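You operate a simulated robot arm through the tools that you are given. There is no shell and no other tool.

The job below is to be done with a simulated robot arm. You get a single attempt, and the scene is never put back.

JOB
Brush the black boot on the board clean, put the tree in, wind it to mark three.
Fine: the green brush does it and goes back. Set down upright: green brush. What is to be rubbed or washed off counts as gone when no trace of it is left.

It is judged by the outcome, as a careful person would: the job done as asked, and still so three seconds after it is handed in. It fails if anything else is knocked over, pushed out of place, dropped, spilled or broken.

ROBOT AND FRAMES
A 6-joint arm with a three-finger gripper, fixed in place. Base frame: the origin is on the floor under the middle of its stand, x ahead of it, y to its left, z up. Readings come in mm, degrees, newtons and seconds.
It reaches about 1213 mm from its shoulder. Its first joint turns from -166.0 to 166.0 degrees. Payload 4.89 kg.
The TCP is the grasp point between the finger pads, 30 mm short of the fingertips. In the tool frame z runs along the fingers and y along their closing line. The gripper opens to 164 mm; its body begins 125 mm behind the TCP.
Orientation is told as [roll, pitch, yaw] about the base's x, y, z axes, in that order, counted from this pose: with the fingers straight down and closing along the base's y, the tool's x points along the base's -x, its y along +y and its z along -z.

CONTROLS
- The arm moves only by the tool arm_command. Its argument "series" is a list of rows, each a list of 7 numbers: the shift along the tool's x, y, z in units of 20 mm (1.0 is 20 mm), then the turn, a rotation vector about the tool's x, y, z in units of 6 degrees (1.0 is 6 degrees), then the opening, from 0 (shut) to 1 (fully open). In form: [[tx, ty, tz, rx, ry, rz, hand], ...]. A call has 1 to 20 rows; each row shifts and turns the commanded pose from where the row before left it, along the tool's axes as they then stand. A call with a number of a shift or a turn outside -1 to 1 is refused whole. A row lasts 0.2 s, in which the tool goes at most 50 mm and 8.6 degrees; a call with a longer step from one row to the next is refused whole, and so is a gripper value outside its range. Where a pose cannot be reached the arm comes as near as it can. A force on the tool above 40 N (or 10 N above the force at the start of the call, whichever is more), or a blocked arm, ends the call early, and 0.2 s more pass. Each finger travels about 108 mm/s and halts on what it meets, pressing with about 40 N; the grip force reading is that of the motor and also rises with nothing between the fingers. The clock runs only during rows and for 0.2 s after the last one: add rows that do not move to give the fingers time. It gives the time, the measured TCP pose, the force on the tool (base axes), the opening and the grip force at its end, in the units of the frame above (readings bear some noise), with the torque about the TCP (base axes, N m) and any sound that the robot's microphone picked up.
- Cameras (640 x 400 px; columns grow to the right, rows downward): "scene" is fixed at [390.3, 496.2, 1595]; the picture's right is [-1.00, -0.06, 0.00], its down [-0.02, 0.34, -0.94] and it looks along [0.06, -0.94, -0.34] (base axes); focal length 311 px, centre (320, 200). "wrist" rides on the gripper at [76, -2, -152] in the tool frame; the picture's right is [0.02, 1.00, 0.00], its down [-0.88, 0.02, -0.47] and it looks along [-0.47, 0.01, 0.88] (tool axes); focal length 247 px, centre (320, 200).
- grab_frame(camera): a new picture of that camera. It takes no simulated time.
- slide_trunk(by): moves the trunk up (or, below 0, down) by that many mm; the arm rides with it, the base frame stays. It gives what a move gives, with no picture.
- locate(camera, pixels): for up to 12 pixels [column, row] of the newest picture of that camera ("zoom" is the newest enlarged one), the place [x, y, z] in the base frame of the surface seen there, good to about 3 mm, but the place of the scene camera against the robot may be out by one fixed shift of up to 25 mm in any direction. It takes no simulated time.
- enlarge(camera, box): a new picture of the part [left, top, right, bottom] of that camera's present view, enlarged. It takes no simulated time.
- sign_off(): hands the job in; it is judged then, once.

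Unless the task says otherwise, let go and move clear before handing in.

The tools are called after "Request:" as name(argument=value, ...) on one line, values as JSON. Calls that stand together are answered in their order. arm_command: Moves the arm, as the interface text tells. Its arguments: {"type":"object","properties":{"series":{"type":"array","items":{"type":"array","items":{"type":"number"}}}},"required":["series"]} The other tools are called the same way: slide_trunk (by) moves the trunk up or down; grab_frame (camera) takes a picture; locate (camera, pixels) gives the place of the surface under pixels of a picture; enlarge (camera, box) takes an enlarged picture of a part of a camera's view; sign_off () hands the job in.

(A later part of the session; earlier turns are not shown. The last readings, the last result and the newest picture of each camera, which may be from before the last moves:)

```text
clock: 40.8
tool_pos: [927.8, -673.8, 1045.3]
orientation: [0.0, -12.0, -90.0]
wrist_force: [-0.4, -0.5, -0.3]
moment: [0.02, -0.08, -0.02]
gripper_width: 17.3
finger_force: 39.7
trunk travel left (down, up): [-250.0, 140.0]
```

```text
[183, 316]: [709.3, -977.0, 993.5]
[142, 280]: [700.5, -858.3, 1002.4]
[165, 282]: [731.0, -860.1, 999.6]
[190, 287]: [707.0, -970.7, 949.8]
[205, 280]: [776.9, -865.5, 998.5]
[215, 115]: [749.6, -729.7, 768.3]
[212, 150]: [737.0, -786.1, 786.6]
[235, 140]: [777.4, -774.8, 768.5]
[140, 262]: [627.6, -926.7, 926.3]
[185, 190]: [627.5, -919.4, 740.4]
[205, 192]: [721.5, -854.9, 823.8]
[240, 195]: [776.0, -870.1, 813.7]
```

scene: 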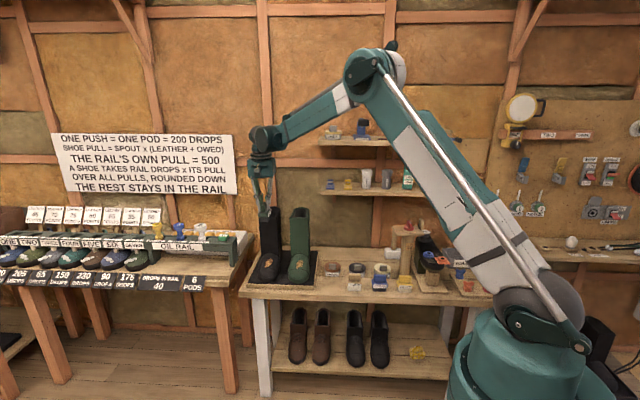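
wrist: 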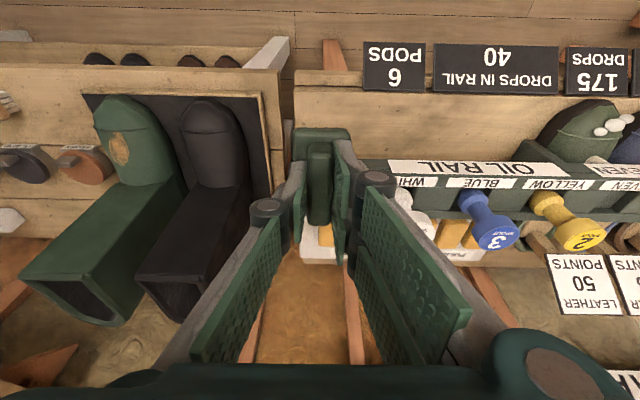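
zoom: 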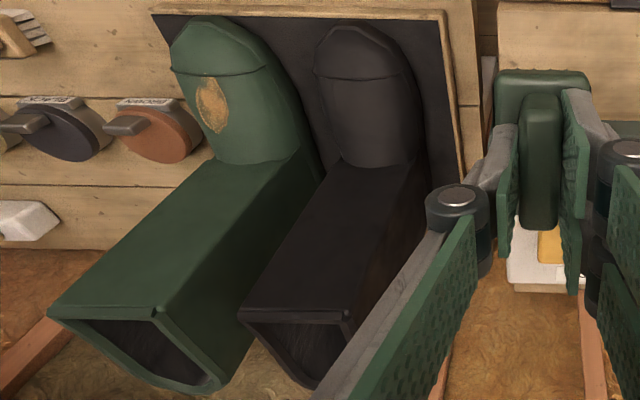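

No other mud is visible on the black boot's sides. Now I'll carry the brush back.

Request:
arm_command(series=[[0, -1, 0, 0, 0, 0, 0], [0, -1, 0, 0, 0, 0, 0], [0, -1, 0, 0, 0, 0, 0], [0, -1, 0, 0, 0, 0, 0], [0, -1, 0, 0, 0, 0, 0], [0, -1, 0, 0, 0, 0, 0], [0, -1, 0, 0, 0, 0, 0], [0, -1, 0, 0, 0, 0, 0], [0, -1, 0, 0, 0, 0, 0], [0, -1, 0, 0, 0, 0, 0], [0, -1, 0, 0, 0, 0, 0], [0, -1, 0, 0, 0, 0, 0], [0, -1, 0, 0, 0, 0, 0], [0, -1, 0, 0, 0, 0, 0], [0, -1, 0, 0, 0, 0, 0], [0, -1, 0, 0, 0, 0, 0], [0, -1, 0, 0, 0, 0, 0], [0, -1, 0, 0, 0, 0, 0], [0, -1, 0, 0, 0, 0, 0], [0, -1, 0, 0, 0, 0, 0]])

Request:
arm_command(series=[[0, -1, 0, 0, 1, 0, 0], [0, -1, 0, 0, 1, 0, 0], [0, -1, 0, 0, 0, 0, 0], [0, -1, 0, 0, 0, 0, 0], [0, -0.79, 0, 0, 0, 0, 0], [0, 0, 0, 0, 0, -1, 0], [0, 0, 0, 0, 0, -1, 0], [0, 0, 0, 0, 0, -1, 0], [0, 0, 0, 0, 0, -1, 0], [0, 0, 0, 0, 0, -1, 0], [0, 0, 0, 0, 0, -1, 0], [0, 0, 0, 0, 0, -1, 0], [0, 0, 0, 0, 0, -1, 0], [0, 0, 0, 0, 0, -1, 0], [0, 0, 0, 0, 0, -1, 0], [0, 0, 0, 0, 0, -1, 0], [0, 0, 0, 0, 0, -1, 0], [0, 0, 0, 0, 0, -1, 0], [0, 0, 0, 0, 0, -1, 0], [0, 0, 0, 0, 0, -1, 0]])

Request:
grab_frame(camera="scene")

Request:
grab_frame(camera="wrist")

```text
clock: 45.0
tool_pos: [528.2, -672.9, 1044.5]
orientation: [0.0, -12.0, -90.0]
wrist_force: [1.3, 0.8, -1.4]
moment: [0.02, 0.09, -0.05]
gripper_width: 17.5
finger_force: 39.8
trunk travel left (down, up): [-250.0, 140.0]
```

```text
clock: 49.2
tool_pos: [430.7, -672.6, 1043.2]
orientation: [-0.1, 0.0, 0.1]
wrist_force: [0.5, -0.5, -1.7]
moment: [-0.01, 0.03, 0.01]
gripper_width: 17.7
finger_force: 40.5
trunk travel left (down, up): [-250.0, 140.0]
```

```text
taken
```

scene: 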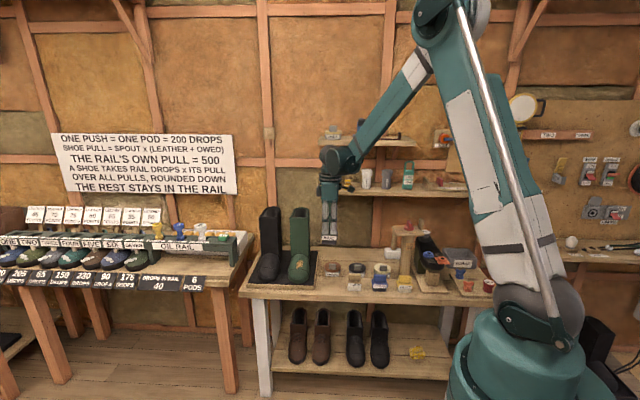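

```text
taken
```

wrist: 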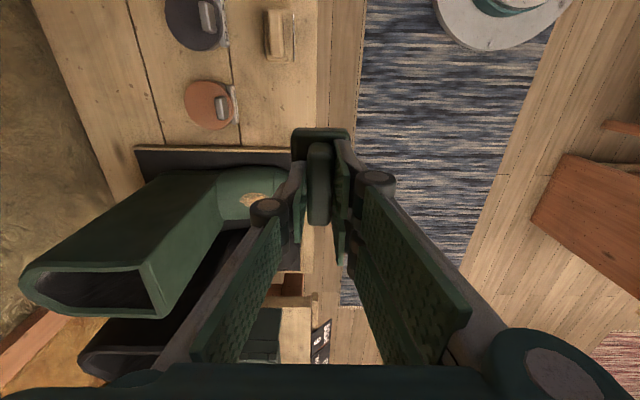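

I'll compare the black boot's rim position with the earlier scene readings to be sure it did not move.

Request:
enlarge(camera="scene", box=[255, 200, 315, 240])

Request:
locate(camera="zoom", pixels=[[70, 172], [150, 178], [235, 183], [268, 105], [240, 75], [185, 68], [130, 80], [100, 120], [160, 140], [375, 182], [545, 185], [480, 75]])

Request:
enlarge(camera="scene", box=[250, 230, 310, 290])

```text
10.00 times, centred on (285, 220) of scene
```

zoom: 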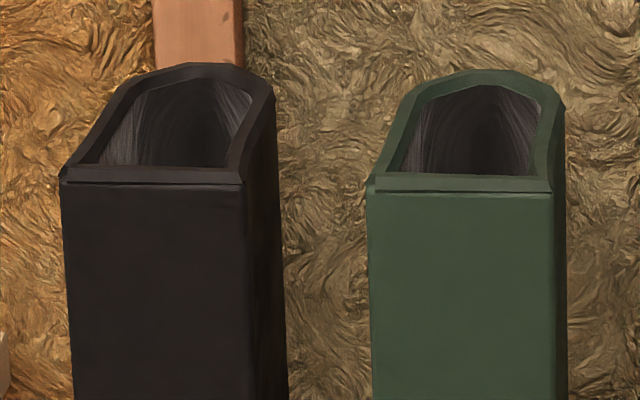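

```text
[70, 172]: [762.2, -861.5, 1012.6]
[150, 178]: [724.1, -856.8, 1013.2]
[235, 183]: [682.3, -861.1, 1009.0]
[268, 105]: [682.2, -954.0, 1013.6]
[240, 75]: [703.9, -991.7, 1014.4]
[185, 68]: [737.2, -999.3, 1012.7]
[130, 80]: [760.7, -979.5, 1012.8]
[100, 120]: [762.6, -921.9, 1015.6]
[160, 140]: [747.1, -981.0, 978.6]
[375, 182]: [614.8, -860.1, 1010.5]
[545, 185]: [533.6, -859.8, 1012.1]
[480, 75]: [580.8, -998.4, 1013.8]
```

```text
6.67 times, centred on (280, 260) of scene
```

zoom: 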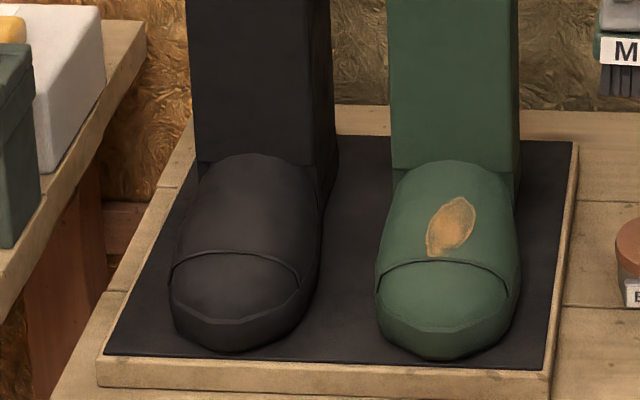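

The boot is clean and within a millimetre of where it was. Moving back over the brush's spot and down to just above the table.

Request:
arm_command(series=[[-0.05, -0.84, 0, 0, 0, 0, 0], [0, -0.84, 0, 0, 0, 0, 0], [0, -0.84, 0, 0, 0, 0, 0], [0, -0.83, 0, 0, 0, 0, 0], [0, 0, 1, 0, 0, 0, 0], [0, 0, 1, 0, 0, 0, 0], [0, 0, 1, 0, 0, 0, 0], [0, 0, 1, 0, 0, 0, 0], [0, 0, 1, 0, 0, 0, 0], [0, 0, 1, 0, 0, 0, 0], [0, 0, 1, 0, 0, 0, 0], [0, 0, 1, 0, 0, 0, 0], [0, 0, 1, 0, 0, 0, 0], [0, 0, 1, 0, 0, 0, 0], [0, 0, 1, 0, 0, 0, 0], [0, 0, 1, 0, 0, 0, 0], [0, 0, 0.5, 0, 0, 0, 0]])

Request:
enlarge(camera="scene", box=[310, 240, 370, 300])

```text
clock: 52.8
tool_pos: [432.4, -739.8, 794.5]
orientation: [0.0, 0.0, 0.0]
wrist_force: [0.3, -0.5, -1.2]
moment: [-0.03, -0.03, -0.02]
gripper_width: 17.5
finger_force: 40.5
trunk travel left (down, up): [-250.0, 140.0]
```

```text
6.67 times, centred on (340, 270) of scene
```

zoom: 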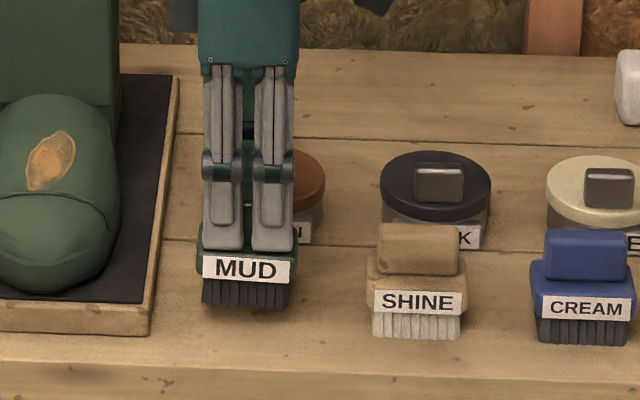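

The brush hangs level above its spot. Lowering gently until contact.

Request:
arm_command(series=[[0, 0, 0.5, 0, 0, 0, 0], [0, 0, 0.3, 0, 0, 0, 0], [0, 0, 0.1, 0, 0, 0, 0], [0, 0, 0, 0, 0, 0, 0]])

```text
clock: 53.8
tool_pos: [433.7, -739.9, 775.9]
orientation: [0.0, -0.1, -0.1]
wrist_force: [-0.1, -0.2, -1.3]
moment: [0.0, 0.03, -0.01]
gripper_width: 17.4
finger_force: 39.4
trunk travel left (down, up): [-250.0, 140.0]
```

Request:
arm_command(series=[[0, 0, 0.05, 0, 0, 0, 0], [0, 0, 0.05, 0, 0, 0, 0], [0, 0, 0.03, 0, 0, 0, 0]])

```text
clock: 54.6
tool_pos: [432.6, -738.8, 774.8]
orientation: [-0.1, 0.0, 0.0]
wrist_force: [4.2, 0.5, 12.1]
moment: [-0.13, 0.16, 0.03]
gripper_width: 17.4
finger_force: 40.2
trunk travel left (down, up): [-250.0, 140.0]
```

The bristles rest on the table (12 N). Easing off slightly and opening.

Request:
arm_command(series=[[0, 0, -0.03, 0, 0, 0, 0], [0, 0, 0, 0, 0, 0, 0.2], [0, 0, 0, 0, 0, 0, 0.35], [0, 0, 0, 0, 0, 0, 0.42], [0, 0, 0, 0, 0, 0, 0.42], [0, 0, -0.5, 0, 0, 0, 0.42], [0, 0, -1, 0, 0, 0, 0.42], [0, 0, -1, 0, 0, 0, 0.42], [0, 0, -1, 0, 0, 0, 0.42], [0, 0, -1, 0, 0, 0, 0.42], [0, 0, -1, 0, 0, 0, 0.42], [0, 0, -1, 0, 0, 0, 0.42]])

Request:
grab_frame(camera="wrist")

Request:
grab_frame(camera="scene")

Request:
enlarge(camera="scene", box=[310, 250, 370, 300])

```text
clock: 57.2
tool_pos: [434.5, -740.1, 905.1]
orientation: [-0.1, 0.1, -0.1]
wrist_force: [0.2, -0.9, -0.6]
moment: [0.09, 0.05, 0.01]
gripper_width: 69.1
finger_force: 0.2
trunk travel left (down, up): [-250.0, 140.0]
```

```text
taken
```

wrist: 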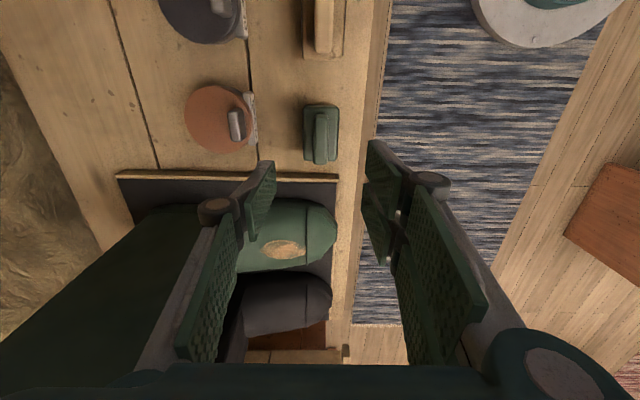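

```text
taken
```

scene: 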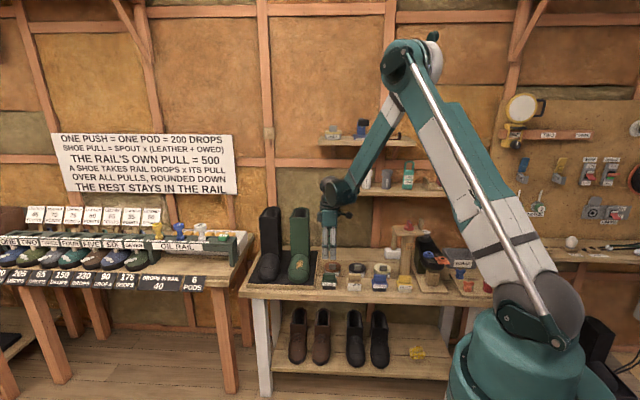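

```text
8.00 times, centred on (340, 275) of scene
```

zoom: 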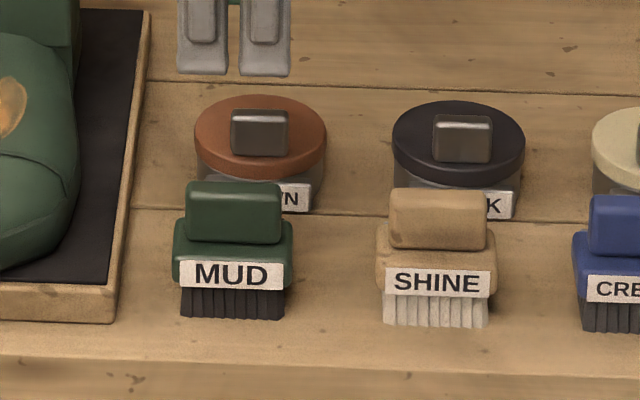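

The green brush stands upright in its place. Checking the black toe from above once more, then looking at the tree.

Request:
enlarge(camera="wrist", box=[215, 190, 355, 350])

Request:
locate(camera="wrist", pixels=[[321, 112], [321, 135], [320, 155], [302, 130], [339, 130]])

```text
2.50 times, centred on (285, 270) of wrist
```

zoom: 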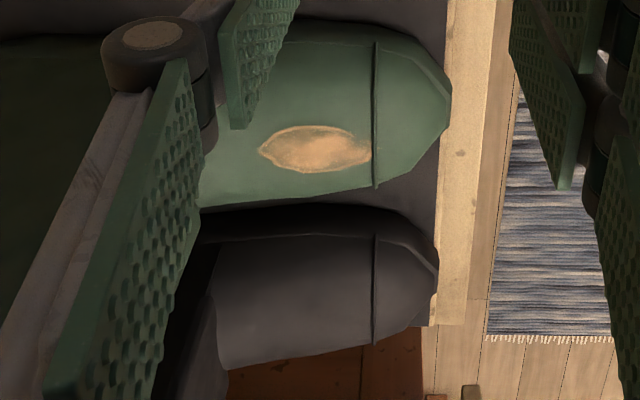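

```text
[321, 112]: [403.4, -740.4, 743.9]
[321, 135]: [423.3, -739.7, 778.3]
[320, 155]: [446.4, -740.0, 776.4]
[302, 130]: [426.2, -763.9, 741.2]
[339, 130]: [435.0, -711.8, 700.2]
```

The toe is clean. Now to study the tree's shape: I'll move to a vantage point and rotate to look at it from the front.

Request:
arm_command(series=[[0, 0, -0.81, 0, 0, 0, 0.42], [0.975, 0.415, -0.81, 0, 0, 0, 0.42], [0.975, 0.415, -0.81, 0, 0, 0, 0.42], [0.975, 0.415, -0.81, 0, 0, 0, 0.42], [0.975, 0.415, -0.81, 0, 0, 0, 0.42], [0.975, 0.415, -0.81, 0, 0, 0, 0.42], [0.975, 0.415, -0.81, 0, 0, 0, 0.42], [0.975, 0.415, -0.81, 0, 0, 0, 0.42], [0.975, 0.415, -0.81, 0, 0, 0, 0.42], [0.975, 0.415, -0.81, 0, 0, 0, 0.42], [0.975, 0.415, -0.81, 0, 0, 0, 0.42], [0.975, 0.415, -0.81, 0, 0, 0, 0.42], [0.975, 0.415, 0, 0, 0, 0, 0.42]])

Request:
arm_command(series=[[0, 0, 0, 0, 0, 1, 0.42], [0, 0, 0, 0, 0, 1, 0.42], [0, 0, 0, 0, 0, 1, 0.42], [0, 0, 0, 0, 0, 1, 0.42], [0, 0, 0, 0, 0, 1, 0.42], [0, 0, 0, 0, 0, 1, 0.42], [0, 0, 0, 0, 0, 1, 0.42], [0, 0, 0, 0, 0, 1, 0.42], [0, 0, 0, 0, 0, 1, 0.42], [0, 0, 0, 0, 0, 1, 0.42], [0, 0, 0, 0, 0, 1, 0.42], [0, 0, 0, 0, 0, 1, 0.42], [0, 0, 0, 0, 0, 1, 0.42], [0, 0, 0, 0, 0, 1, 0.42], [0, 0, 0, 0, 0, 1, 0.42]])

Request:
grab_frame(camera="wrist")

```text
clock: 60.0
tool_pos: [198.7, -641.6, 1099.2]
orientation: [0.0, -0.1, 0.0]
wrist_force: [0.5, -0.1, 0.5]
moment: [0.03, 0.0, -0.03]
gripper_width: 68.8
finger_force: 0.1
trunk travel left (down, up): [-250.0, 140.0]
```

```text
clock: 63.2
tool_pos: [198.7, -642.3, 1099.1]
orientation: [0.0, -0.2, -90.1]
wrist_force: [-0.1, 0.5, 0.1]
moment: [0.01, 0.03, 0.02]
gripper_width: 68.9
finger_force: 0.1
trunk travel left (down, up): [-250.0, 140.0]
```

```text
taken
```

wrist: 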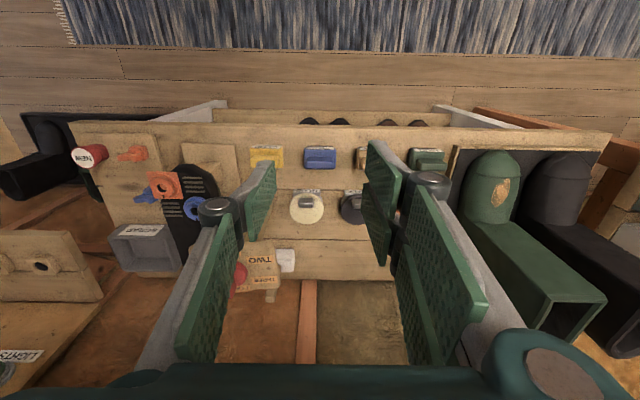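

The tree is hidden behind the left finger; I'll shift to x≈60 and open the hand for a clear view.

Request:
arm_command(series=[[0, -1, 0, 0, 0, 0, 0.6], [0, -1, 0, 0, 0, 0, 0.8], [0, -1, 0, 0, 0, 0, 1], [0, -1, 0, 0, 0, 0, 1], [0, -1, 0, 0, 0, 0, 1], [0, -1, 0, 0, 0, 0, 1], [0, -0.9, 0, 0, 0, 0, 1]])

Request:
grab_frame(camera="wrist")

Request:
enlarge(camera="wrist", box=[220, 140, 420, 330])

```text
clock: 64.8
tool_pos: [60.6, -641.9, 1099.5]
orientation: [0.0, -0.1, -90.0]
wrist_force: [0.9, -0.6, 0.0]
moment: [-0.03, 0.08, 0.03]
gripper_width: 164.1
finger_force: 0.1
trunk travel left (down, up): [-250.0, 140.0]
```

```text
taken
```

wrist: 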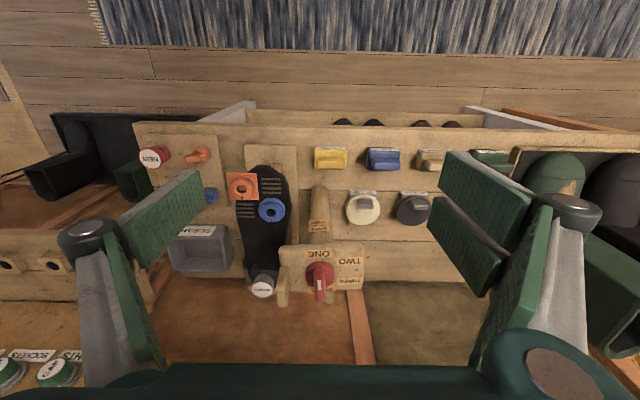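

```text
2.11 times, centred on (320, 235) of wrist
```

zoom: 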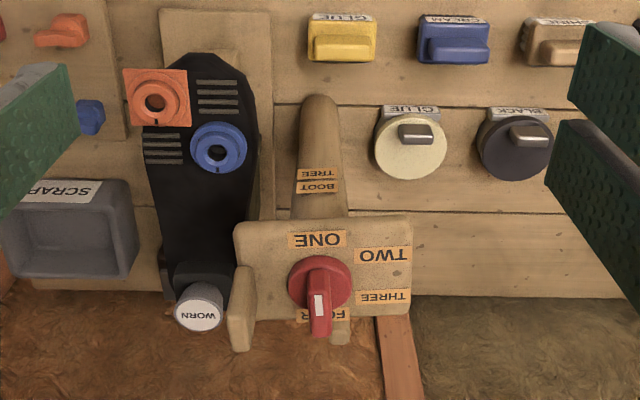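

I see the dial's white mark on the +y (ONE) end, tab at the plate's -x edge. Next, a side view from +x to learn the post's depth: moving right, yawing to -180 and tilting.

Request:
arm_command(series=[[-0.3, 1, 0.3, 0, 0, 0, 1], [-0.3, 1, 0.3, 0, 0, 0, 1], [-0.3, 1, 0.3, 0, 0, 0, 1], [-0.3, 1, 0.3, 0, 0, 0, 1], [-0.3, 1, 0.3, 0, 0, 0, 1], [-0.3, 1, 0.3, 0, 0, 0, 1], [-0.3, 1, 0.3, 0, 0, 0, 1], [-0.3, 1, 0.3, 0, 0, 0, 1], [-0.3, 1, 0.3, 0, 0, 0, 1], [-0.3, 1, 0.3, 0, 0, 0, 1], [-0.3, 1, 0.3, 0, 0, 0, 1], [-0.3, 1, 0.3, 0, 0, 0, 1], [-0.3, 1, 0.3, 0, 0, 0, 1], [-0.3, 0.5, 0.3, 0, 0, 0, 1]])

Request:
arm_command(series=[[0, 0, 0, 0, 0, 1, 1], [0, 0, 0, 0, 0, 1, 1], [0, 0, 0, 0, 0, 1, 1], [0, 0, 0, 0, 0, 1, 1], [0, 0, 0, 0, 0, 1, 1], [0, 0, 0, 0, 0, 1, 1], [0, 0, 0, 0, 0, 1, 1], [0, 0, 0, 0, 0, 1, 1], [0, 0, 0, 0, 0, 1, 1], [0, 0, 0, 0, 0, 1, 1], [0, 0, 0, 0, 0, 1, 1], [0, 0, 0, 0, 0, 1, 1], [0, 0, 0, 0, 0, 1, 1], [0, 0, 0, 0, 0, 1, 1], [0, 0, 0, 0, 0, 1, 1], [0, 0, 0, 0, -1, 0, 1], [0, 0, 0, 0, -1, 0, 1], [0, 0, 0, 0, -1, 0, 1], [0, 0, 0, 0, -1, 0, 1], [0, 0, 0, 0, -1, 0, 1]])

Request:
grab_frame(camera="wrist")

```text
clock: 67.8
tool_pos: [330.4, -725.0, 1013.6]
orientation: [0.0, -0.1, -89.9]
wrist_force: [0.1, -0.9, 0.9]
moment: [0.01, 0.0, 0.01]
gripper_width: 163.9
finger_force: 0.1
trunk travel left (down, up): [-250.0, 140.0]
```

```text
clock: 72.0
tool_pos: [331.1, -724.4, 1014.4]
orientation: [0.1, -30.1, 179.9]
wrist_force: [-0.8, 0.4, 0.0]
moment: [-0.04, -0.2, 0.01]
gripper_width: 164.1
finger_force: 0.0
trunk travel left (down, up): [-250.0, 140.0]
```

```text
taken
```

wrist: 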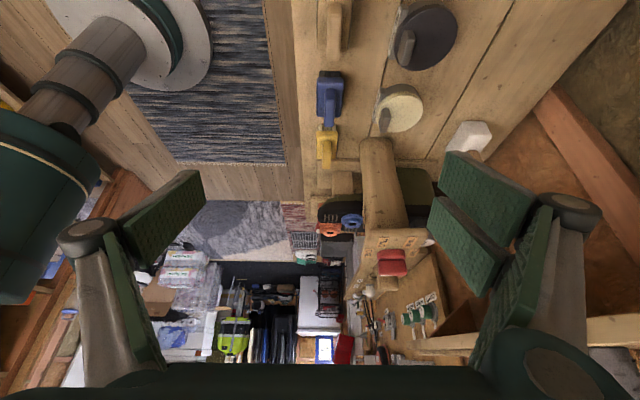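

Request:
enlarge(camera="wrist", box=[310, 110, 470, 310])

Request:
locate(camera="zoom", pixels=[[205, 110], [230, 110], [180, 120], [250, 120], [200, 200], [240, 200], [270, 200], [200, 260], [240, 300], [300, 300], [170, 340], [340, 250]])

```text
2.00 times, centred on (390, 210) of wrist
```

zoom: 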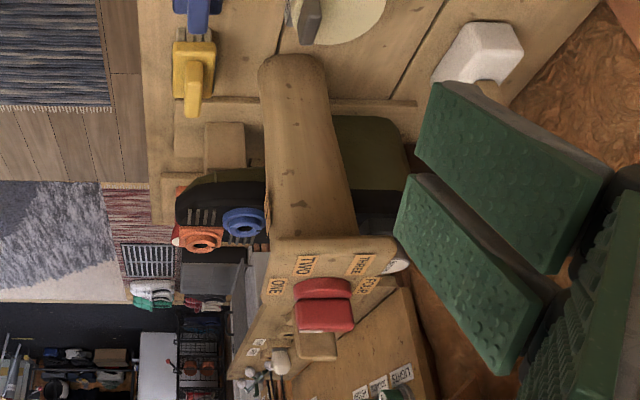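

```text
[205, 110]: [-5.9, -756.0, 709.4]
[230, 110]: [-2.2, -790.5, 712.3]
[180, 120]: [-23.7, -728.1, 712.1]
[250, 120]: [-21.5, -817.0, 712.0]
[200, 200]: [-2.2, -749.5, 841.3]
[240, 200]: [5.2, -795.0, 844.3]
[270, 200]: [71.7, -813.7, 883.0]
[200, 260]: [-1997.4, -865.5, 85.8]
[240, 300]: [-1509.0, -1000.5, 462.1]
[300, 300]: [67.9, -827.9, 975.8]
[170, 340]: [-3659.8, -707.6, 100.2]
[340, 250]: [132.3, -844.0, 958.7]
```

The side view shows the post is deeper in y (~72 mm) than in x (~48 mm). I'll pin down its edges and the plate's underside.

Request:
locate(camera="zoom", pixels=[[266, 75], [320, 85], [275, 180], [340, 180], [290, 75], [305, 180], [310, 230], [280, 247], [385, 247], [335, 238], [350, 225], [325, 290]])

Request:
locate(camera="zoom", pixels=[[325, 315], [300, 345], [330, 345], [305, 320], [350, 318], [325, 298], [298, 290], [350, 290], [280, 360], [390, 255], [262, 290], [375, 290]])

Request:
enlarge(camera="wrist", box=[350, 220, 415, 305])

```text
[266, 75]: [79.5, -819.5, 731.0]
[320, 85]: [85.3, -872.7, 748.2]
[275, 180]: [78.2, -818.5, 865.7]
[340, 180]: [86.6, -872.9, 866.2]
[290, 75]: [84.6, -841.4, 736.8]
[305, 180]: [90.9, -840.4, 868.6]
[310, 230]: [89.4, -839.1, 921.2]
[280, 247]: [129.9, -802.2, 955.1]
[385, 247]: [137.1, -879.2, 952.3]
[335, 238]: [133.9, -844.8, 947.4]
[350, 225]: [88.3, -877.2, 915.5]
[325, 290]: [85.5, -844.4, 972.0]
```

```text
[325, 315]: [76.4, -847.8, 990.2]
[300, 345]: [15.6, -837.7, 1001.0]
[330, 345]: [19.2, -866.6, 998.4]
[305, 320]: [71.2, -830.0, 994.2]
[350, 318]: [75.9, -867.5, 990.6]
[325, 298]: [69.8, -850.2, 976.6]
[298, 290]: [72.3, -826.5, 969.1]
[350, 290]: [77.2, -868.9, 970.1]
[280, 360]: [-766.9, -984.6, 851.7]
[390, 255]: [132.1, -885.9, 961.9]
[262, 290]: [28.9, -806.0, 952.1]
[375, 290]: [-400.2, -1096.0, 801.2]
```

```text
4.71 times, centred on (382, 262) of wrist
```

zoom: 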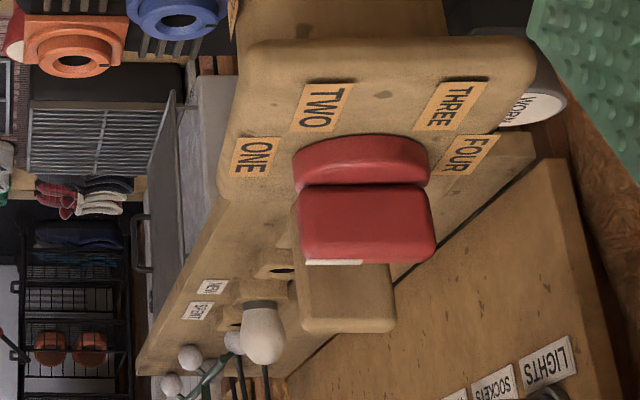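

The post is about 55×66 mm with its long side along y — same way as the boot's opening — so no yaw change is needed. I'll locate the nearby "WORN" knob and plate corners, which matter for finger clearance.

Request:
locate(camera="zoom", pixels=[[530, 110], [555, 90], [250, 60], [520, 60], [400, 45], [230, 150], [265, 345], [350, 310], [345, 262], [255, 155], [320, 105], [455, 105]])

Request:
locate(camera="wrist", pixels=[[396, 264], [352, 222], [332, 231], [330, 215], [355, 165], [395, 180], [410, 190]])

```text
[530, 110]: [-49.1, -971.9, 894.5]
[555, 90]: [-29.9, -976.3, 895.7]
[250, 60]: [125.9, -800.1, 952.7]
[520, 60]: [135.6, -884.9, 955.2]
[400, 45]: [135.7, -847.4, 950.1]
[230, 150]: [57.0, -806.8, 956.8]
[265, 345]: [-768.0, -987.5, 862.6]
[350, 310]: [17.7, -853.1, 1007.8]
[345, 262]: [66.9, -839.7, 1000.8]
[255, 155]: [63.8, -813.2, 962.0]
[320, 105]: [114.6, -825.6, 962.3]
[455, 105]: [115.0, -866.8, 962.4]
```

```text
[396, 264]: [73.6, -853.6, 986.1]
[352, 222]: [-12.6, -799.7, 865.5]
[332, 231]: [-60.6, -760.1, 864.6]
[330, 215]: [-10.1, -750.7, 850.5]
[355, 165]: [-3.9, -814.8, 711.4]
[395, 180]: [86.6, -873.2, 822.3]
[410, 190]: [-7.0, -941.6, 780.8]
```

WORN knob is well away at (-40,-972,895). Before grasping the tree I'll test whether the arm can reach above the boot with the fingers down; first return to yaw -90 with no tilt.

Request:
arm_command(series=[[0, 0, 0, 0, 1, 0, 1], [0, 0, 0, 0, 1, 0, 1], [0, 0, 0, 0, 1, 0, 1], [0, 0, 0, 0, 1, 0, 1], [0, 0, 0, 0, 1, 0, 1], [0, 0, -0.9, 0, 0, -1, 1], [0, 0, -0.9, 0, 0, -1, 1], [0, 0, -0.9, 0, 0, -1, 1], [0, 0, -0.9, 0, 0, -1, 1], [0, 0, -0.9, 0, 0, -1, 1], [0, 0, -0.9, 0, 0, -1, 1], [0, 0, -0.9, 0, 0, -1, 1], [0, 0, -0.9, 0, 0, -1, 1], [0, 0, -0.9, 0, 0, -1, 1], [0, 0, -0.9, 0, 0, -1, 1], [0, 0, -0.9, 0, 0, -1, 1], [0, 0, -0.9, 0, 0, -1, 1], [0, 0, -0.9, 0, 0, -1, 1], [0, 0, -0.9, 0, 0, -1, 1], [0, 0, -0.9, 0, 0, -1, 1]])

Request:
arm_command(series=[[0, 1, 0, 0, 0, 0, 1], [0, 1, 0, 0, 0, 0, 1], [0, 1, 0, 0, 0, 0, 1], [0, 1, 0, 0, 0, 0, 1], [0, 1, 0, 0, 0, 0, 1], [0, 1, 0, 0, 0, 0, 1], [0, 1, 0, 0, 0, 0, 1], [0, 1, 0, 0, 0, 0, 1], [0, 1, 0, 0, 0, 0, 1], [0, 1, 0, 0, 0, 0, 1], [0, 1, 0, 0, 0, 0, 1], [0, 1, 0, 0, 0, 0, 1], [0, 1, 0, 0, 0, 0, 1], [0, 1, 0, 0, 0, 0, 1], [0, 1, 0, 0, 0, 0, 1], [0, 1, 0, 0, 0, 0, 1], [0, 1, 0, 0, 0, 0, 1], [0, 1, 0, 0, 0, 0, 1], [0, 1, 0, 0, 0, 0, 1], [0, 1, 0, 0, 0, 0, 1]])

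Request:
arm_command(series=[[-1, 0, 0, 0, 0, 0, 1], [-1, 0, 0, 0, 0, 0, 1], [-1, 0, 0, 0, 0, 0, 1], [-1, 0, 0, 0, 0, 0, 1], [-1, 0, 0, 0, 0, 0, 1], [-1, 0, 0, 0, 0, 0, 1], [-1, 0, 0, 0, 0, 0, 1], [-1, 0, 0, 0, 0, 0, 1], [-1, 0, 0, 0, 0, 0, 1], [-1, 0, 0, 0, 0, 0, 1]])

Request:
grab_frame(camera="wrist")

Request:
grab_frame(camera="scene")

```text
clock: 76.2
tool_pos: [331.0, -724.7, 1284.7]
orientation: [0.1, -0.1, -89.8]
wrist_force: [-0.2, 0.2, 0.5]
moment: [0.02, -0.01, -0.02]
gripper_width: 164.1
finger_force: 0.1
trunk travel left (down, up): [-250.0, 140.0]
```

```text
clock: 80.4
tool_pos: [730.9, -724.5, 1284.8]
orientation: [-0.1, 0.0, -90.0]
wrist_force: [-1.6, -0.1, 1.0]
moment: [-0.02, -0.12, -0.01]
gripper_width: 164.0
finger_force: 0.0
trunk travel left (down, up): [-250.0, 140.0]
```

```text
clock: 82.6
tool_pos: [731.2, -924.4, 1286.3]
orientation: [0.1, 0.1, -89.9]
wrist_force: [0.3, -0.6, -0.2]
moment: [-0.11, -0.02, -0.01]
gripper_width: 163.7
finger_force: 0.0
trunk travel left (down, up): [-250.0, 140.0]
```

```text
taken
```

wrist: 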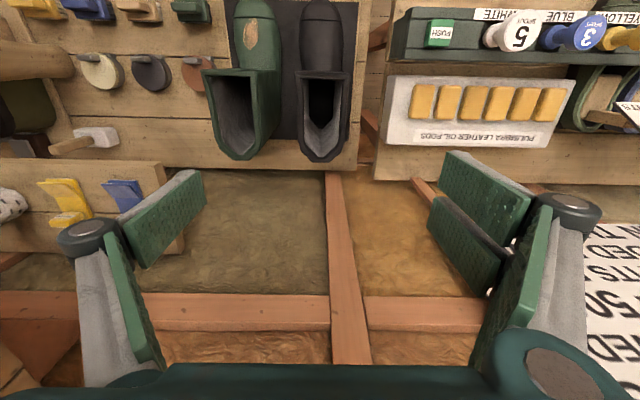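

```text
taken
```

scene: 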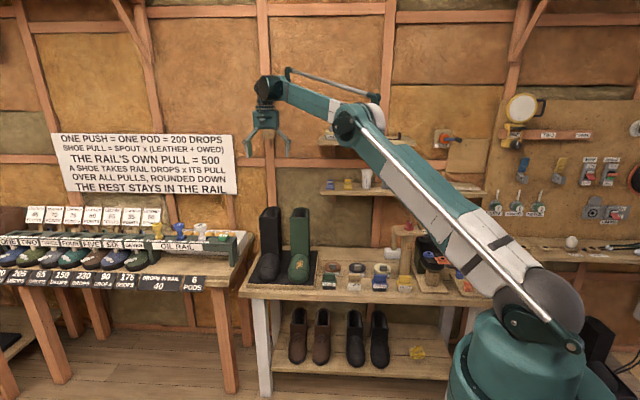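

The pose above the boot is reachable with fingers down, and the opening is visible at (322,120). I'll zoom and measure the rim.

Request:
enlarge(camera="wrist", box=[275, 50, 375, 170])

```text
3.33 times, centred on (325, 110) of wrist
```

zoom: 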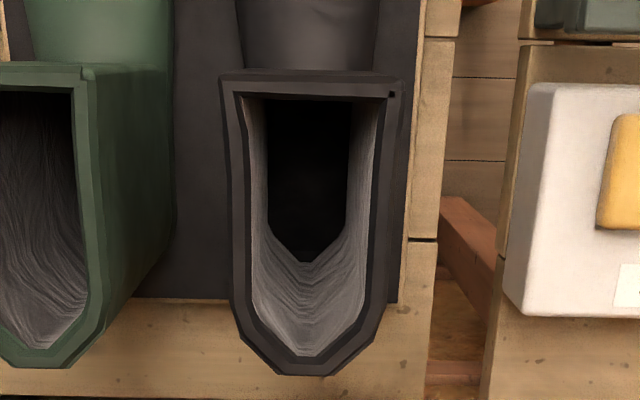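

Request:
locate(camera="zoom", pixels=[[228, 85], [235, 200], [240, 300], [395, 90], [388, 200], [380, 300], [310, 83], [305, 364], [345, 345], [262, 340], [312, 93], [305, 352]])

Request:
locate(camera="zoom", pixels=[[243, 150], [373, 150], [260, 130], [365, 130], [262, 250], [355, 250], [310, 200], [310, 320], [300, 120], [345, 97], [250, 290], [370, 290]])

```text
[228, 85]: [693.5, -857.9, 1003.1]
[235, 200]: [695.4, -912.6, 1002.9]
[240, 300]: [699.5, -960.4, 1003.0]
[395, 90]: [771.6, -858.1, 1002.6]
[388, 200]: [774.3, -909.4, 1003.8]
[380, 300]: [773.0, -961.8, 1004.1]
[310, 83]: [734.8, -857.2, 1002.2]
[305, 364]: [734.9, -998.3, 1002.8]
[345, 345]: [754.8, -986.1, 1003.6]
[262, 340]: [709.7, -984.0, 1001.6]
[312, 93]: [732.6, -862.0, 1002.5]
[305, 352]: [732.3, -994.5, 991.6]
```

```text
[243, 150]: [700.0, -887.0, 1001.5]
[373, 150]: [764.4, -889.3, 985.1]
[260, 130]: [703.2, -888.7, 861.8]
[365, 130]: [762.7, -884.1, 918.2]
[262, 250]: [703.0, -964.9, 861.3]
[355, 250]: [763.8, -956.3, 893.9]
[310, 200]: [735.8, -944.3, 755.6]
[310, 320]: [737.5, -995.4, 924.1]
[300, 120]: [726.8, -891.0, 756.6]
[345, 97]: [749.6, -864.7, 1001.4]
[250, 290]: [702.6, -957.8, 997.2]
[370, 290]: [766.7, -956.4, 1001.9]
```

Boot rim measured: inner x 702–764.5 (centre ≈733), inner y -864…-994, rim z≈1003, floor z≈756. Now back to the tree for a front close-up.

Request:
arm_command(series=[[1, 0, 0, 0, 0, 0, 1], [1, 0, 0, 0, 0, 0, 1], [1, 0, 0, 0, 0, 0, 1], [1, 0, 0, 0, 0, 0, 1], [1, 0, 0, 0, 0, 0, 1], [1, 0, 0, 0, 0, 0, 1], [1, 0, 0, 0, 0, 0, 1], [1, 0, 0, 0, 0, 0, 1], [1, 0, 0, 0, 0, 0, 1], [1, 0, 0, 0, 0, 0, 1], [0, -1, 0, 0, 0, 0, 1], [0, -1, 0, 0, 0, 0, 1], [0, -1, 0, 0, 0, 0, 1], [0, -1, 0, 0, 0, 0, 1], [0, -1, 0, 0, 0, 0, 1], [0, -1, 0, 0, 0, 0, 1], [0, -1, 0, 0, 0, 0, 1], [0, -1, 0, 0, 0, 0, 1], [0, -1, 0, 0, 0, 0, 1], [0, -1, 0, 0, 0, 0, 1]])

Request:
arm_command(series=[[0, -1, 0.4, 0, 0, 0, 1], [0, -1, 0.4, 0, 0, 0, 1], [0, -1, 0.4, 0, 0, 0, 1], [0, -1, 0.4, 0, 0, 0, 1], [0, -1, 0.4, 0, 0, 0, 1], [0, -1, 0.4, 0, 0, 0, 1], [0, -1, 0.4, 0, 0, 0, 1], [0, -1, 0.4, 0, 0, 0, 1], [0, -1, 0.4, 0, 0, 0, 1], [0, -1, 0.4, 0, 0, 0, 1], [0, -1, 0.4, 0, 0, 0, 1], [0, -1, 0.4, 0, 0, 0, 1], [0, -1, 0.4, 0, 0, 0, 1], [0, -1, 0.4, 0, 0, 0, 1], [0, -1, 0.4, 0, 0, 0, 1], [0, -1, 0.4, 0, 0, 0, 1], [0, -1, 0.4, 0, 0, 0, 1], [0, -1, 0.4, 0, 0, 0, 1], [0, -1, 0.4, 0, 0, 0, 1], [0, -1, 0.4, 0, 0, 0, 1]])

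Request:
arm_command(series=[[0, -1, 0.2, 0, 0, 0, 1], [0, -1, 0.2, 0, 0, 0, 1], [0, -1, 0.2, 0, 0, 0, 1], [0, -0.2, 0.2, 0, 0, 0, 1]])

Request:
grab_frame(camera="wrist")

Request:
enlarge(camera="wrist", box=[250, 110, 390, 310])

```text
clock: 86.8
tool_pos: [530.7, -726.0, 1285.0]
orientation: [0.0, 0.0, -90.0]
wrist_force: [0.8, -0.6, -0.3]
moment: [0.09, 0.1, -0.03]
gripper_width: 164.1
finger_force: 0.0
trunk travel left (down, up): [-250.0, 140.0]
```

```text
clock: 91.0
tool_pos: [132.7, -725.5, 1124.8]
orientation: [0.0, 0.0, -90.0]
wrist_force: [0.4, 0.3, -0.1]
moment: [-0.04, 0.1, 0.01]
gripper_width: 164.2
finger_force: 0.0
trunk travel left (down, up): [-250.0, 140.0]
```

```text
clock: 92.0
tool_pos: [65.6, -725.9, 1108.2]
orientation: [0.0, 0.0, -89.9]
wrist_force: [-0.2, -0.3, -0.4]
moment: [0.02, -0.01, -0.03]
gripper_width: 164.0
finger_force: 0.1
trunk travel left (down, up): [-250.0, 140.0]
```

```text
taken
```

wrist: 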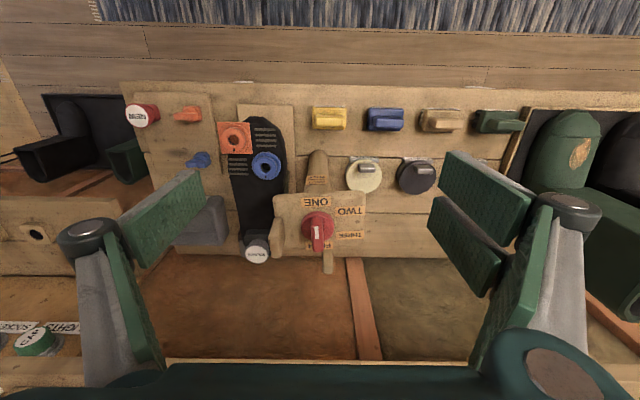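

```text
2.00 times, centred on (320, 210) of wrist
```

zoom: 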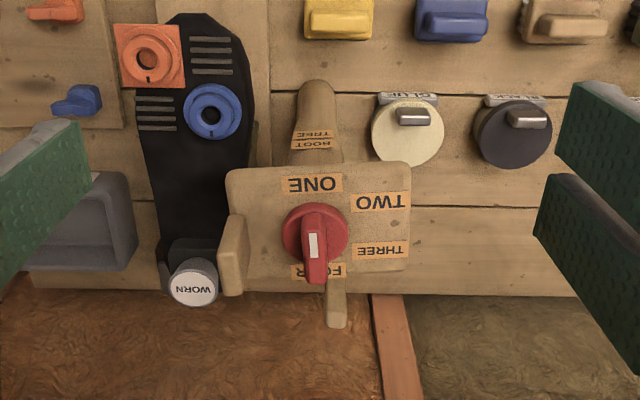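

Request:
enlarge(camera="wrist", box=[260, 140, 380, 270])

```text
3.08 times, centred on (320, 205) of wrist
```

zoom: 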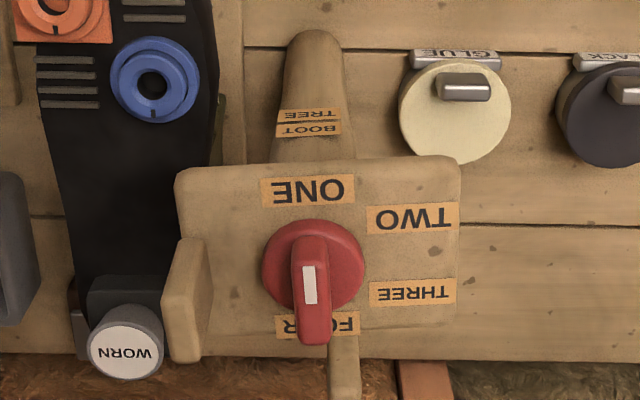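

Request:
locate(camera="zoom", pixels=[[182, 185], [190, 225], [455, 175], [455, 250], [452, 310], [320, 162], [210, 340], [310, 280], [310, 190], [412, 217], [412, 291], [312, 260]])

Request:
locate(camera="zoom", pixels=[[195, 250], [170, 290], [205, 290], [185, 350], [172, 345], [275, 150], [350, 150], [312, 150], [285, 90], [340, 90], [312, 40], [360, 320]])

```text
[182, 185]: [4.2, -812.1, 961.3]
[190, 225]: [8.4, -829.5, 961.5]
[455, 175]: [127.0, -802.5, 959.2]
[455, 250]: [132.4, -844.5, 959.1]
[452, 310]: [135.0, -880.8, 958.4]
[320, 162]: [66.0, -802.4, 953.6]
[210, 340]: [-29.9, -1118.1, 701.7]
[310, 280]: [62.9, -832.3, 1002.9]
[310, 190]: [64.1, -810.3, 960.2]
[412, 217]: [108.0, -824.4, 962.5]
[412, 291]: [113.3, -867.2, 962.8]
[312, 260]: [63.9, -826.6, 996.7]
```

```text
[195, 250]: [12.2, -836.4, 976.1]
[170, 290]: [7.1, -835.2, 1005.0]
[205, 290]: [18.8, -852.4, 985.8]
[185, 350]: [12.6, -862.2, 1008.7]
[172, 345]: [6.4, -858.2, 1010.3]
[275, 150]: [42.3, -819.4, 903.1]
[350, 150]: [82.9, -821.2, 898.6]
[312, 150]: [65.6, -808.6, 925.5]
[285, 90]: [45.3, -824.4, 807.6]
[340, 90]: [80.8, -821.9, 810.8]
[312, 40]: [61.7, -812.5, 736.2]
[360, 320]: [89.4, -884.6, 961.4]
```

The tree is yawed about +5.5° with its centre near (66,-847); plate edges at x≈5 and x≈133. I'll align the gripper yaw with it and move above.

Request:
arm_command(series=[[0, 0, 0, 0, 0, -0.92, 1], [-0.86, -0.06, 0, 0, 0, 0, 1], [-0.86, -0.06, 0, 0, 0, 0, 1], [-0.86, -0.06, 0, 0, 0, 0, 1], [-0.86, -0.06, 0, 0, 0, 0, 1], [-0.86, -0.06, 0, 0, 0, 0, 1], [-0.86, -0.06, 0, 0, 0, 0, 1], [-0.86, -0.06, 0, 0, 0, 0, 1], [0, 0, 0, 0, 0, 0, 1]])

Request:
grab_frame(camera="wrist")

Request:
grab_frame(camera="scene")

```text
clock: 94.0
tool_pos: [69.4, -847.6, 1107.6]
orientation: [0.0, 0.0, -84.4]
wrist_force: [-0.8, -0.5, 0.8]
moment: [0.03, 0.01, 0.0]
gripper_width: 164.0
finger_force: 0.0
trunk travel left (down, up): [-250.0, 140.0]
```

```text
taken
```

wrist: 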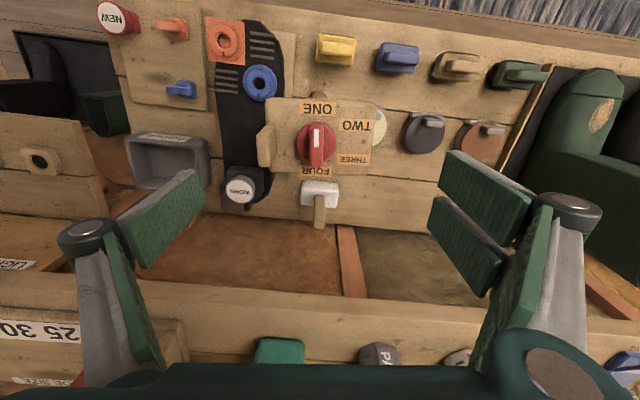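

```text
taken
```

scene: 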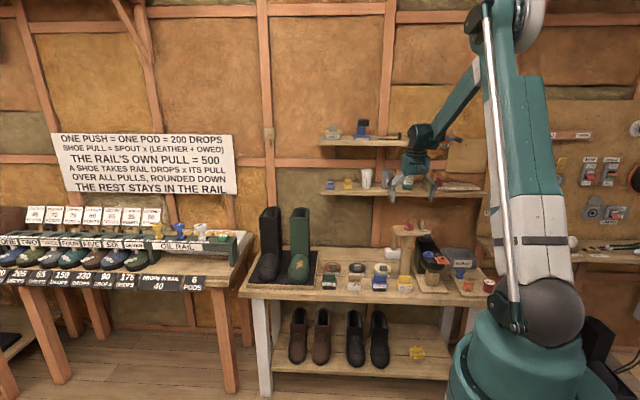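

Request:
enlarge(camera="wrist", box=[245, 90, 395, 190])

```text
4.00 times, centred on (320, 140) of wrist
```

zoom: 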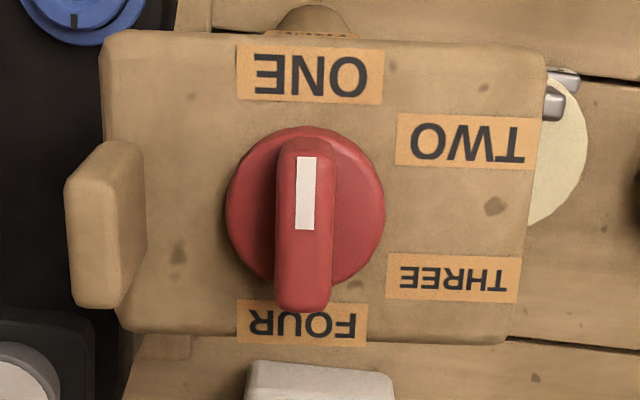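

Request:
locate(camera="zoom", pixels=[[108, 80], [108, 120], [125, 300], [128, 325], [540, 100], [525, 250], [510, 330], [310, 75], [462, 142], [452, 278], [302, 322], [306, 190]])

Request:
locate(camera="zoom", pixels=[[75, 200], [80, 290], [125, 160], [115, 260], [290, 155], [325, 155], [285, 290], [325, 300], [240, 200], [370, 200], [306, 135], [306, 300]])

```text
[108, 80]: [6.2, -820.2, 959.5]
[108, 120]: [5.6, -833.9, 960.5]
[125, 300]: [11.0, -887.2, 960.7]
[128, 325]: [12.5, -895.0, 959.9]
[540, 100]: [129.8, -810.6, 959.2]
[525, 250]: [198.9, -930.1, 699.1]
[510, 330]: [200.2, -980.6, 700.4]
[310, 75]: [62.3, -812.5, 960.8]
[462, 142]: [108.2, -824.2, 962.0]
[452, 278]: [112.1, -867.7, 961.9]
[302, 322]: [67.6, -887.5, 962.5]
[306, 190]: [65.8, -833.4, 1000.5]
```

```text
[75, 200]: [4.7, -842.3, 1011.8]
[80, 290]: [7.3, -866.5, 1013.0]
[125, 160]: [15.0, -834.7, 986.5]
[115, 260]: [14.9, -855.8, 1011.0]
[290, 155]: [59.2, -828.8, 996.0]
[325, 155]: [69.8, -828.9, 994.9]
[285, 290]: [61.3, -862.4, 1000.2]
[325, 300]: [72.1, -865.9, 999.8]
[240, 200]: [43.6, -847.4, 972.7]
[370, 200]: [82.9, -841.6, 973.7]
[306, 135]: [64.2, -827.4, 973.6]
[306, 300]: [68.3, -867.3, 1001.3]
```

Plate edges confirmed (x≈7.7 and ≈133 at mid-depth, yaw ≈4.6°), gripper centred within 1 mm. Descending to plate height.

Request:
arm_command(series=[[0, 0.05, 0.9, 0, 0, 0.15, 1], [0, 0, 0.9, 0, 0, 0, 1], [0, 0, 0.9, 0, 0, 0, 1], [0, 0, 0.9, 0, 0, 0, 1], [0, 0, 0.9, 0, 0, 0, 1], [0, 0, 0.9, 0, 0, 0, 1], [0, 0, 0.9, 0, 0, 0, 1], [0, 0, 0.8, 0, 0, 0, 1], [0, 0, 0, 0, 0, 0, 1]])

Request:
grab_frame(camera="wrist")

Request:
enlarge(camera="scene", box=[370, 150, 470, 290])

```text
clock: 96.0
tool_pos: [69.8, -846.0, 967.0]
orientation: [0.1, 0.1, -85.3]
wrist_force: [0.5, -0.1, 0.5]
moment: [0.01, 0.0, -0.03]
gripper_width: 164.1
finger_force: 0.1
trunk travel left (down, up): [-250.0, 140.0]
```

```text
taken
```

wrist: 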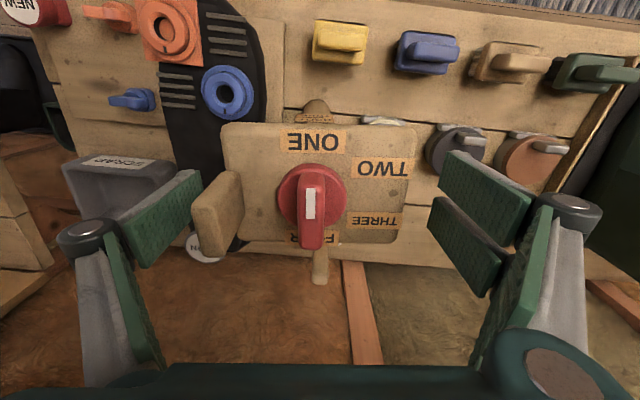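

```text
2.86 times, centred on (420, 220) of scene
```

zoom: 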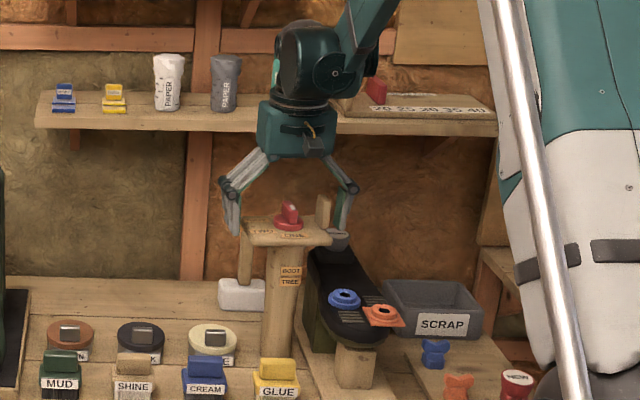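

The fingers straddle the plate edges properly. Lowering 3 mm and closing slowly on the plate.

Request:
arm_command(series=[[0, 0, 0.15, 0, 0, 0, 1], [0, 0, 0, 0, 0, 0, 0.92], [0, 0, 0, 0, 0, 0, 0.87], [0, 0, 0, 0, 0, 0, 0.83], [0, 0, 0, 0, 0, 0, 0.8], [0, 0, 0, 0, 0, 0, 0.78], [0, 0, 0, 0, 0, 0, 0.76], [0, 0, 0, 0, 0, 0, 0.74], [0, 0, 0, 0, 0, 0, 0.7]])

Request:
grab_frame(camera="wrist")

```text
clock: 98.0
tool_pos: [70.2, -846.3, 964.8]
orientation: [0.0, -0.1, -85.4]
wrist_force: [-0.4, -0.6, 4.1]
moment: [-0.08, -0.1, 0.02]
gripper_width: 131.6
finger_force: 40.0
trunk travel left (down, up): [-250.0, 140.0]
```

```text
taken
```

wrist: 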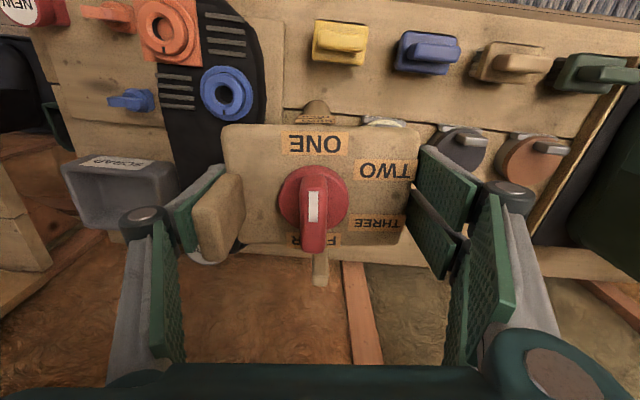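

Grip holds at 131.6 mm, 40 N. Lifting a little to feel the weight and check tilt.

Request:
arm_command(series=[[0, 0, -0.1, 0, 0, 0, 0.6], [0, 0, -0.2, 0, 0, 0, 0.6], [0, 0, -0.3, 0, 0, 0, 0.6], [0, 0, -0.3, 0, 0, 0, 0.6], [0, 0, -0.3, 0, 0, 0, 0.6], [0, 0, -0.3, 0, 0, 0, 0.6], [0, 0, 0, 0, 0, 0, 0.6]])

Request:
grab_frame(camera="wrist")

Request:
enlarge(camera="scene", box=[370, 150, 470, 290])

```text
clock: 99.6
tool_pos: [70.4, -846.1, 993.8]
orientation: [0.0, -0.1, -85.3]
wrist_force: [-0.8, -0.7, -4.0]
moment: [0.01, 0.0, 0.0]
gripper_width: 131.5
finger_force: 39.7
trunk travel left (down, up): [-250.0, 140.0]
```

```text
taken
```

wrist: 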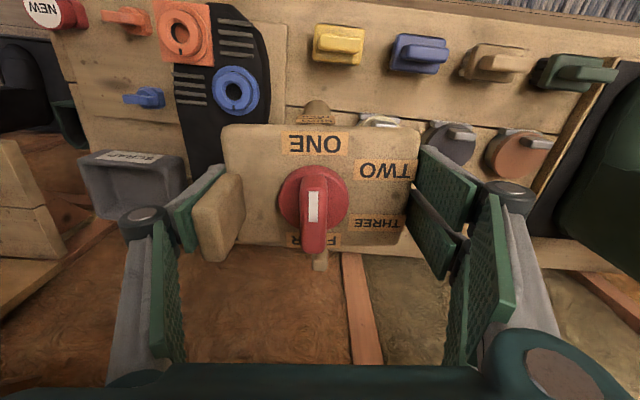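

```text
2.86 times, centred on (420, 220) of scene
```

zoom: 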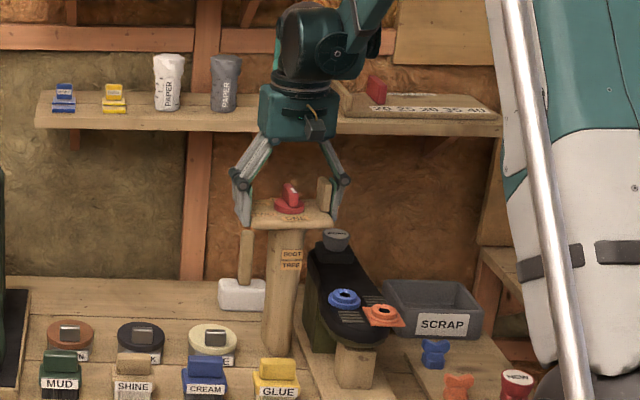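

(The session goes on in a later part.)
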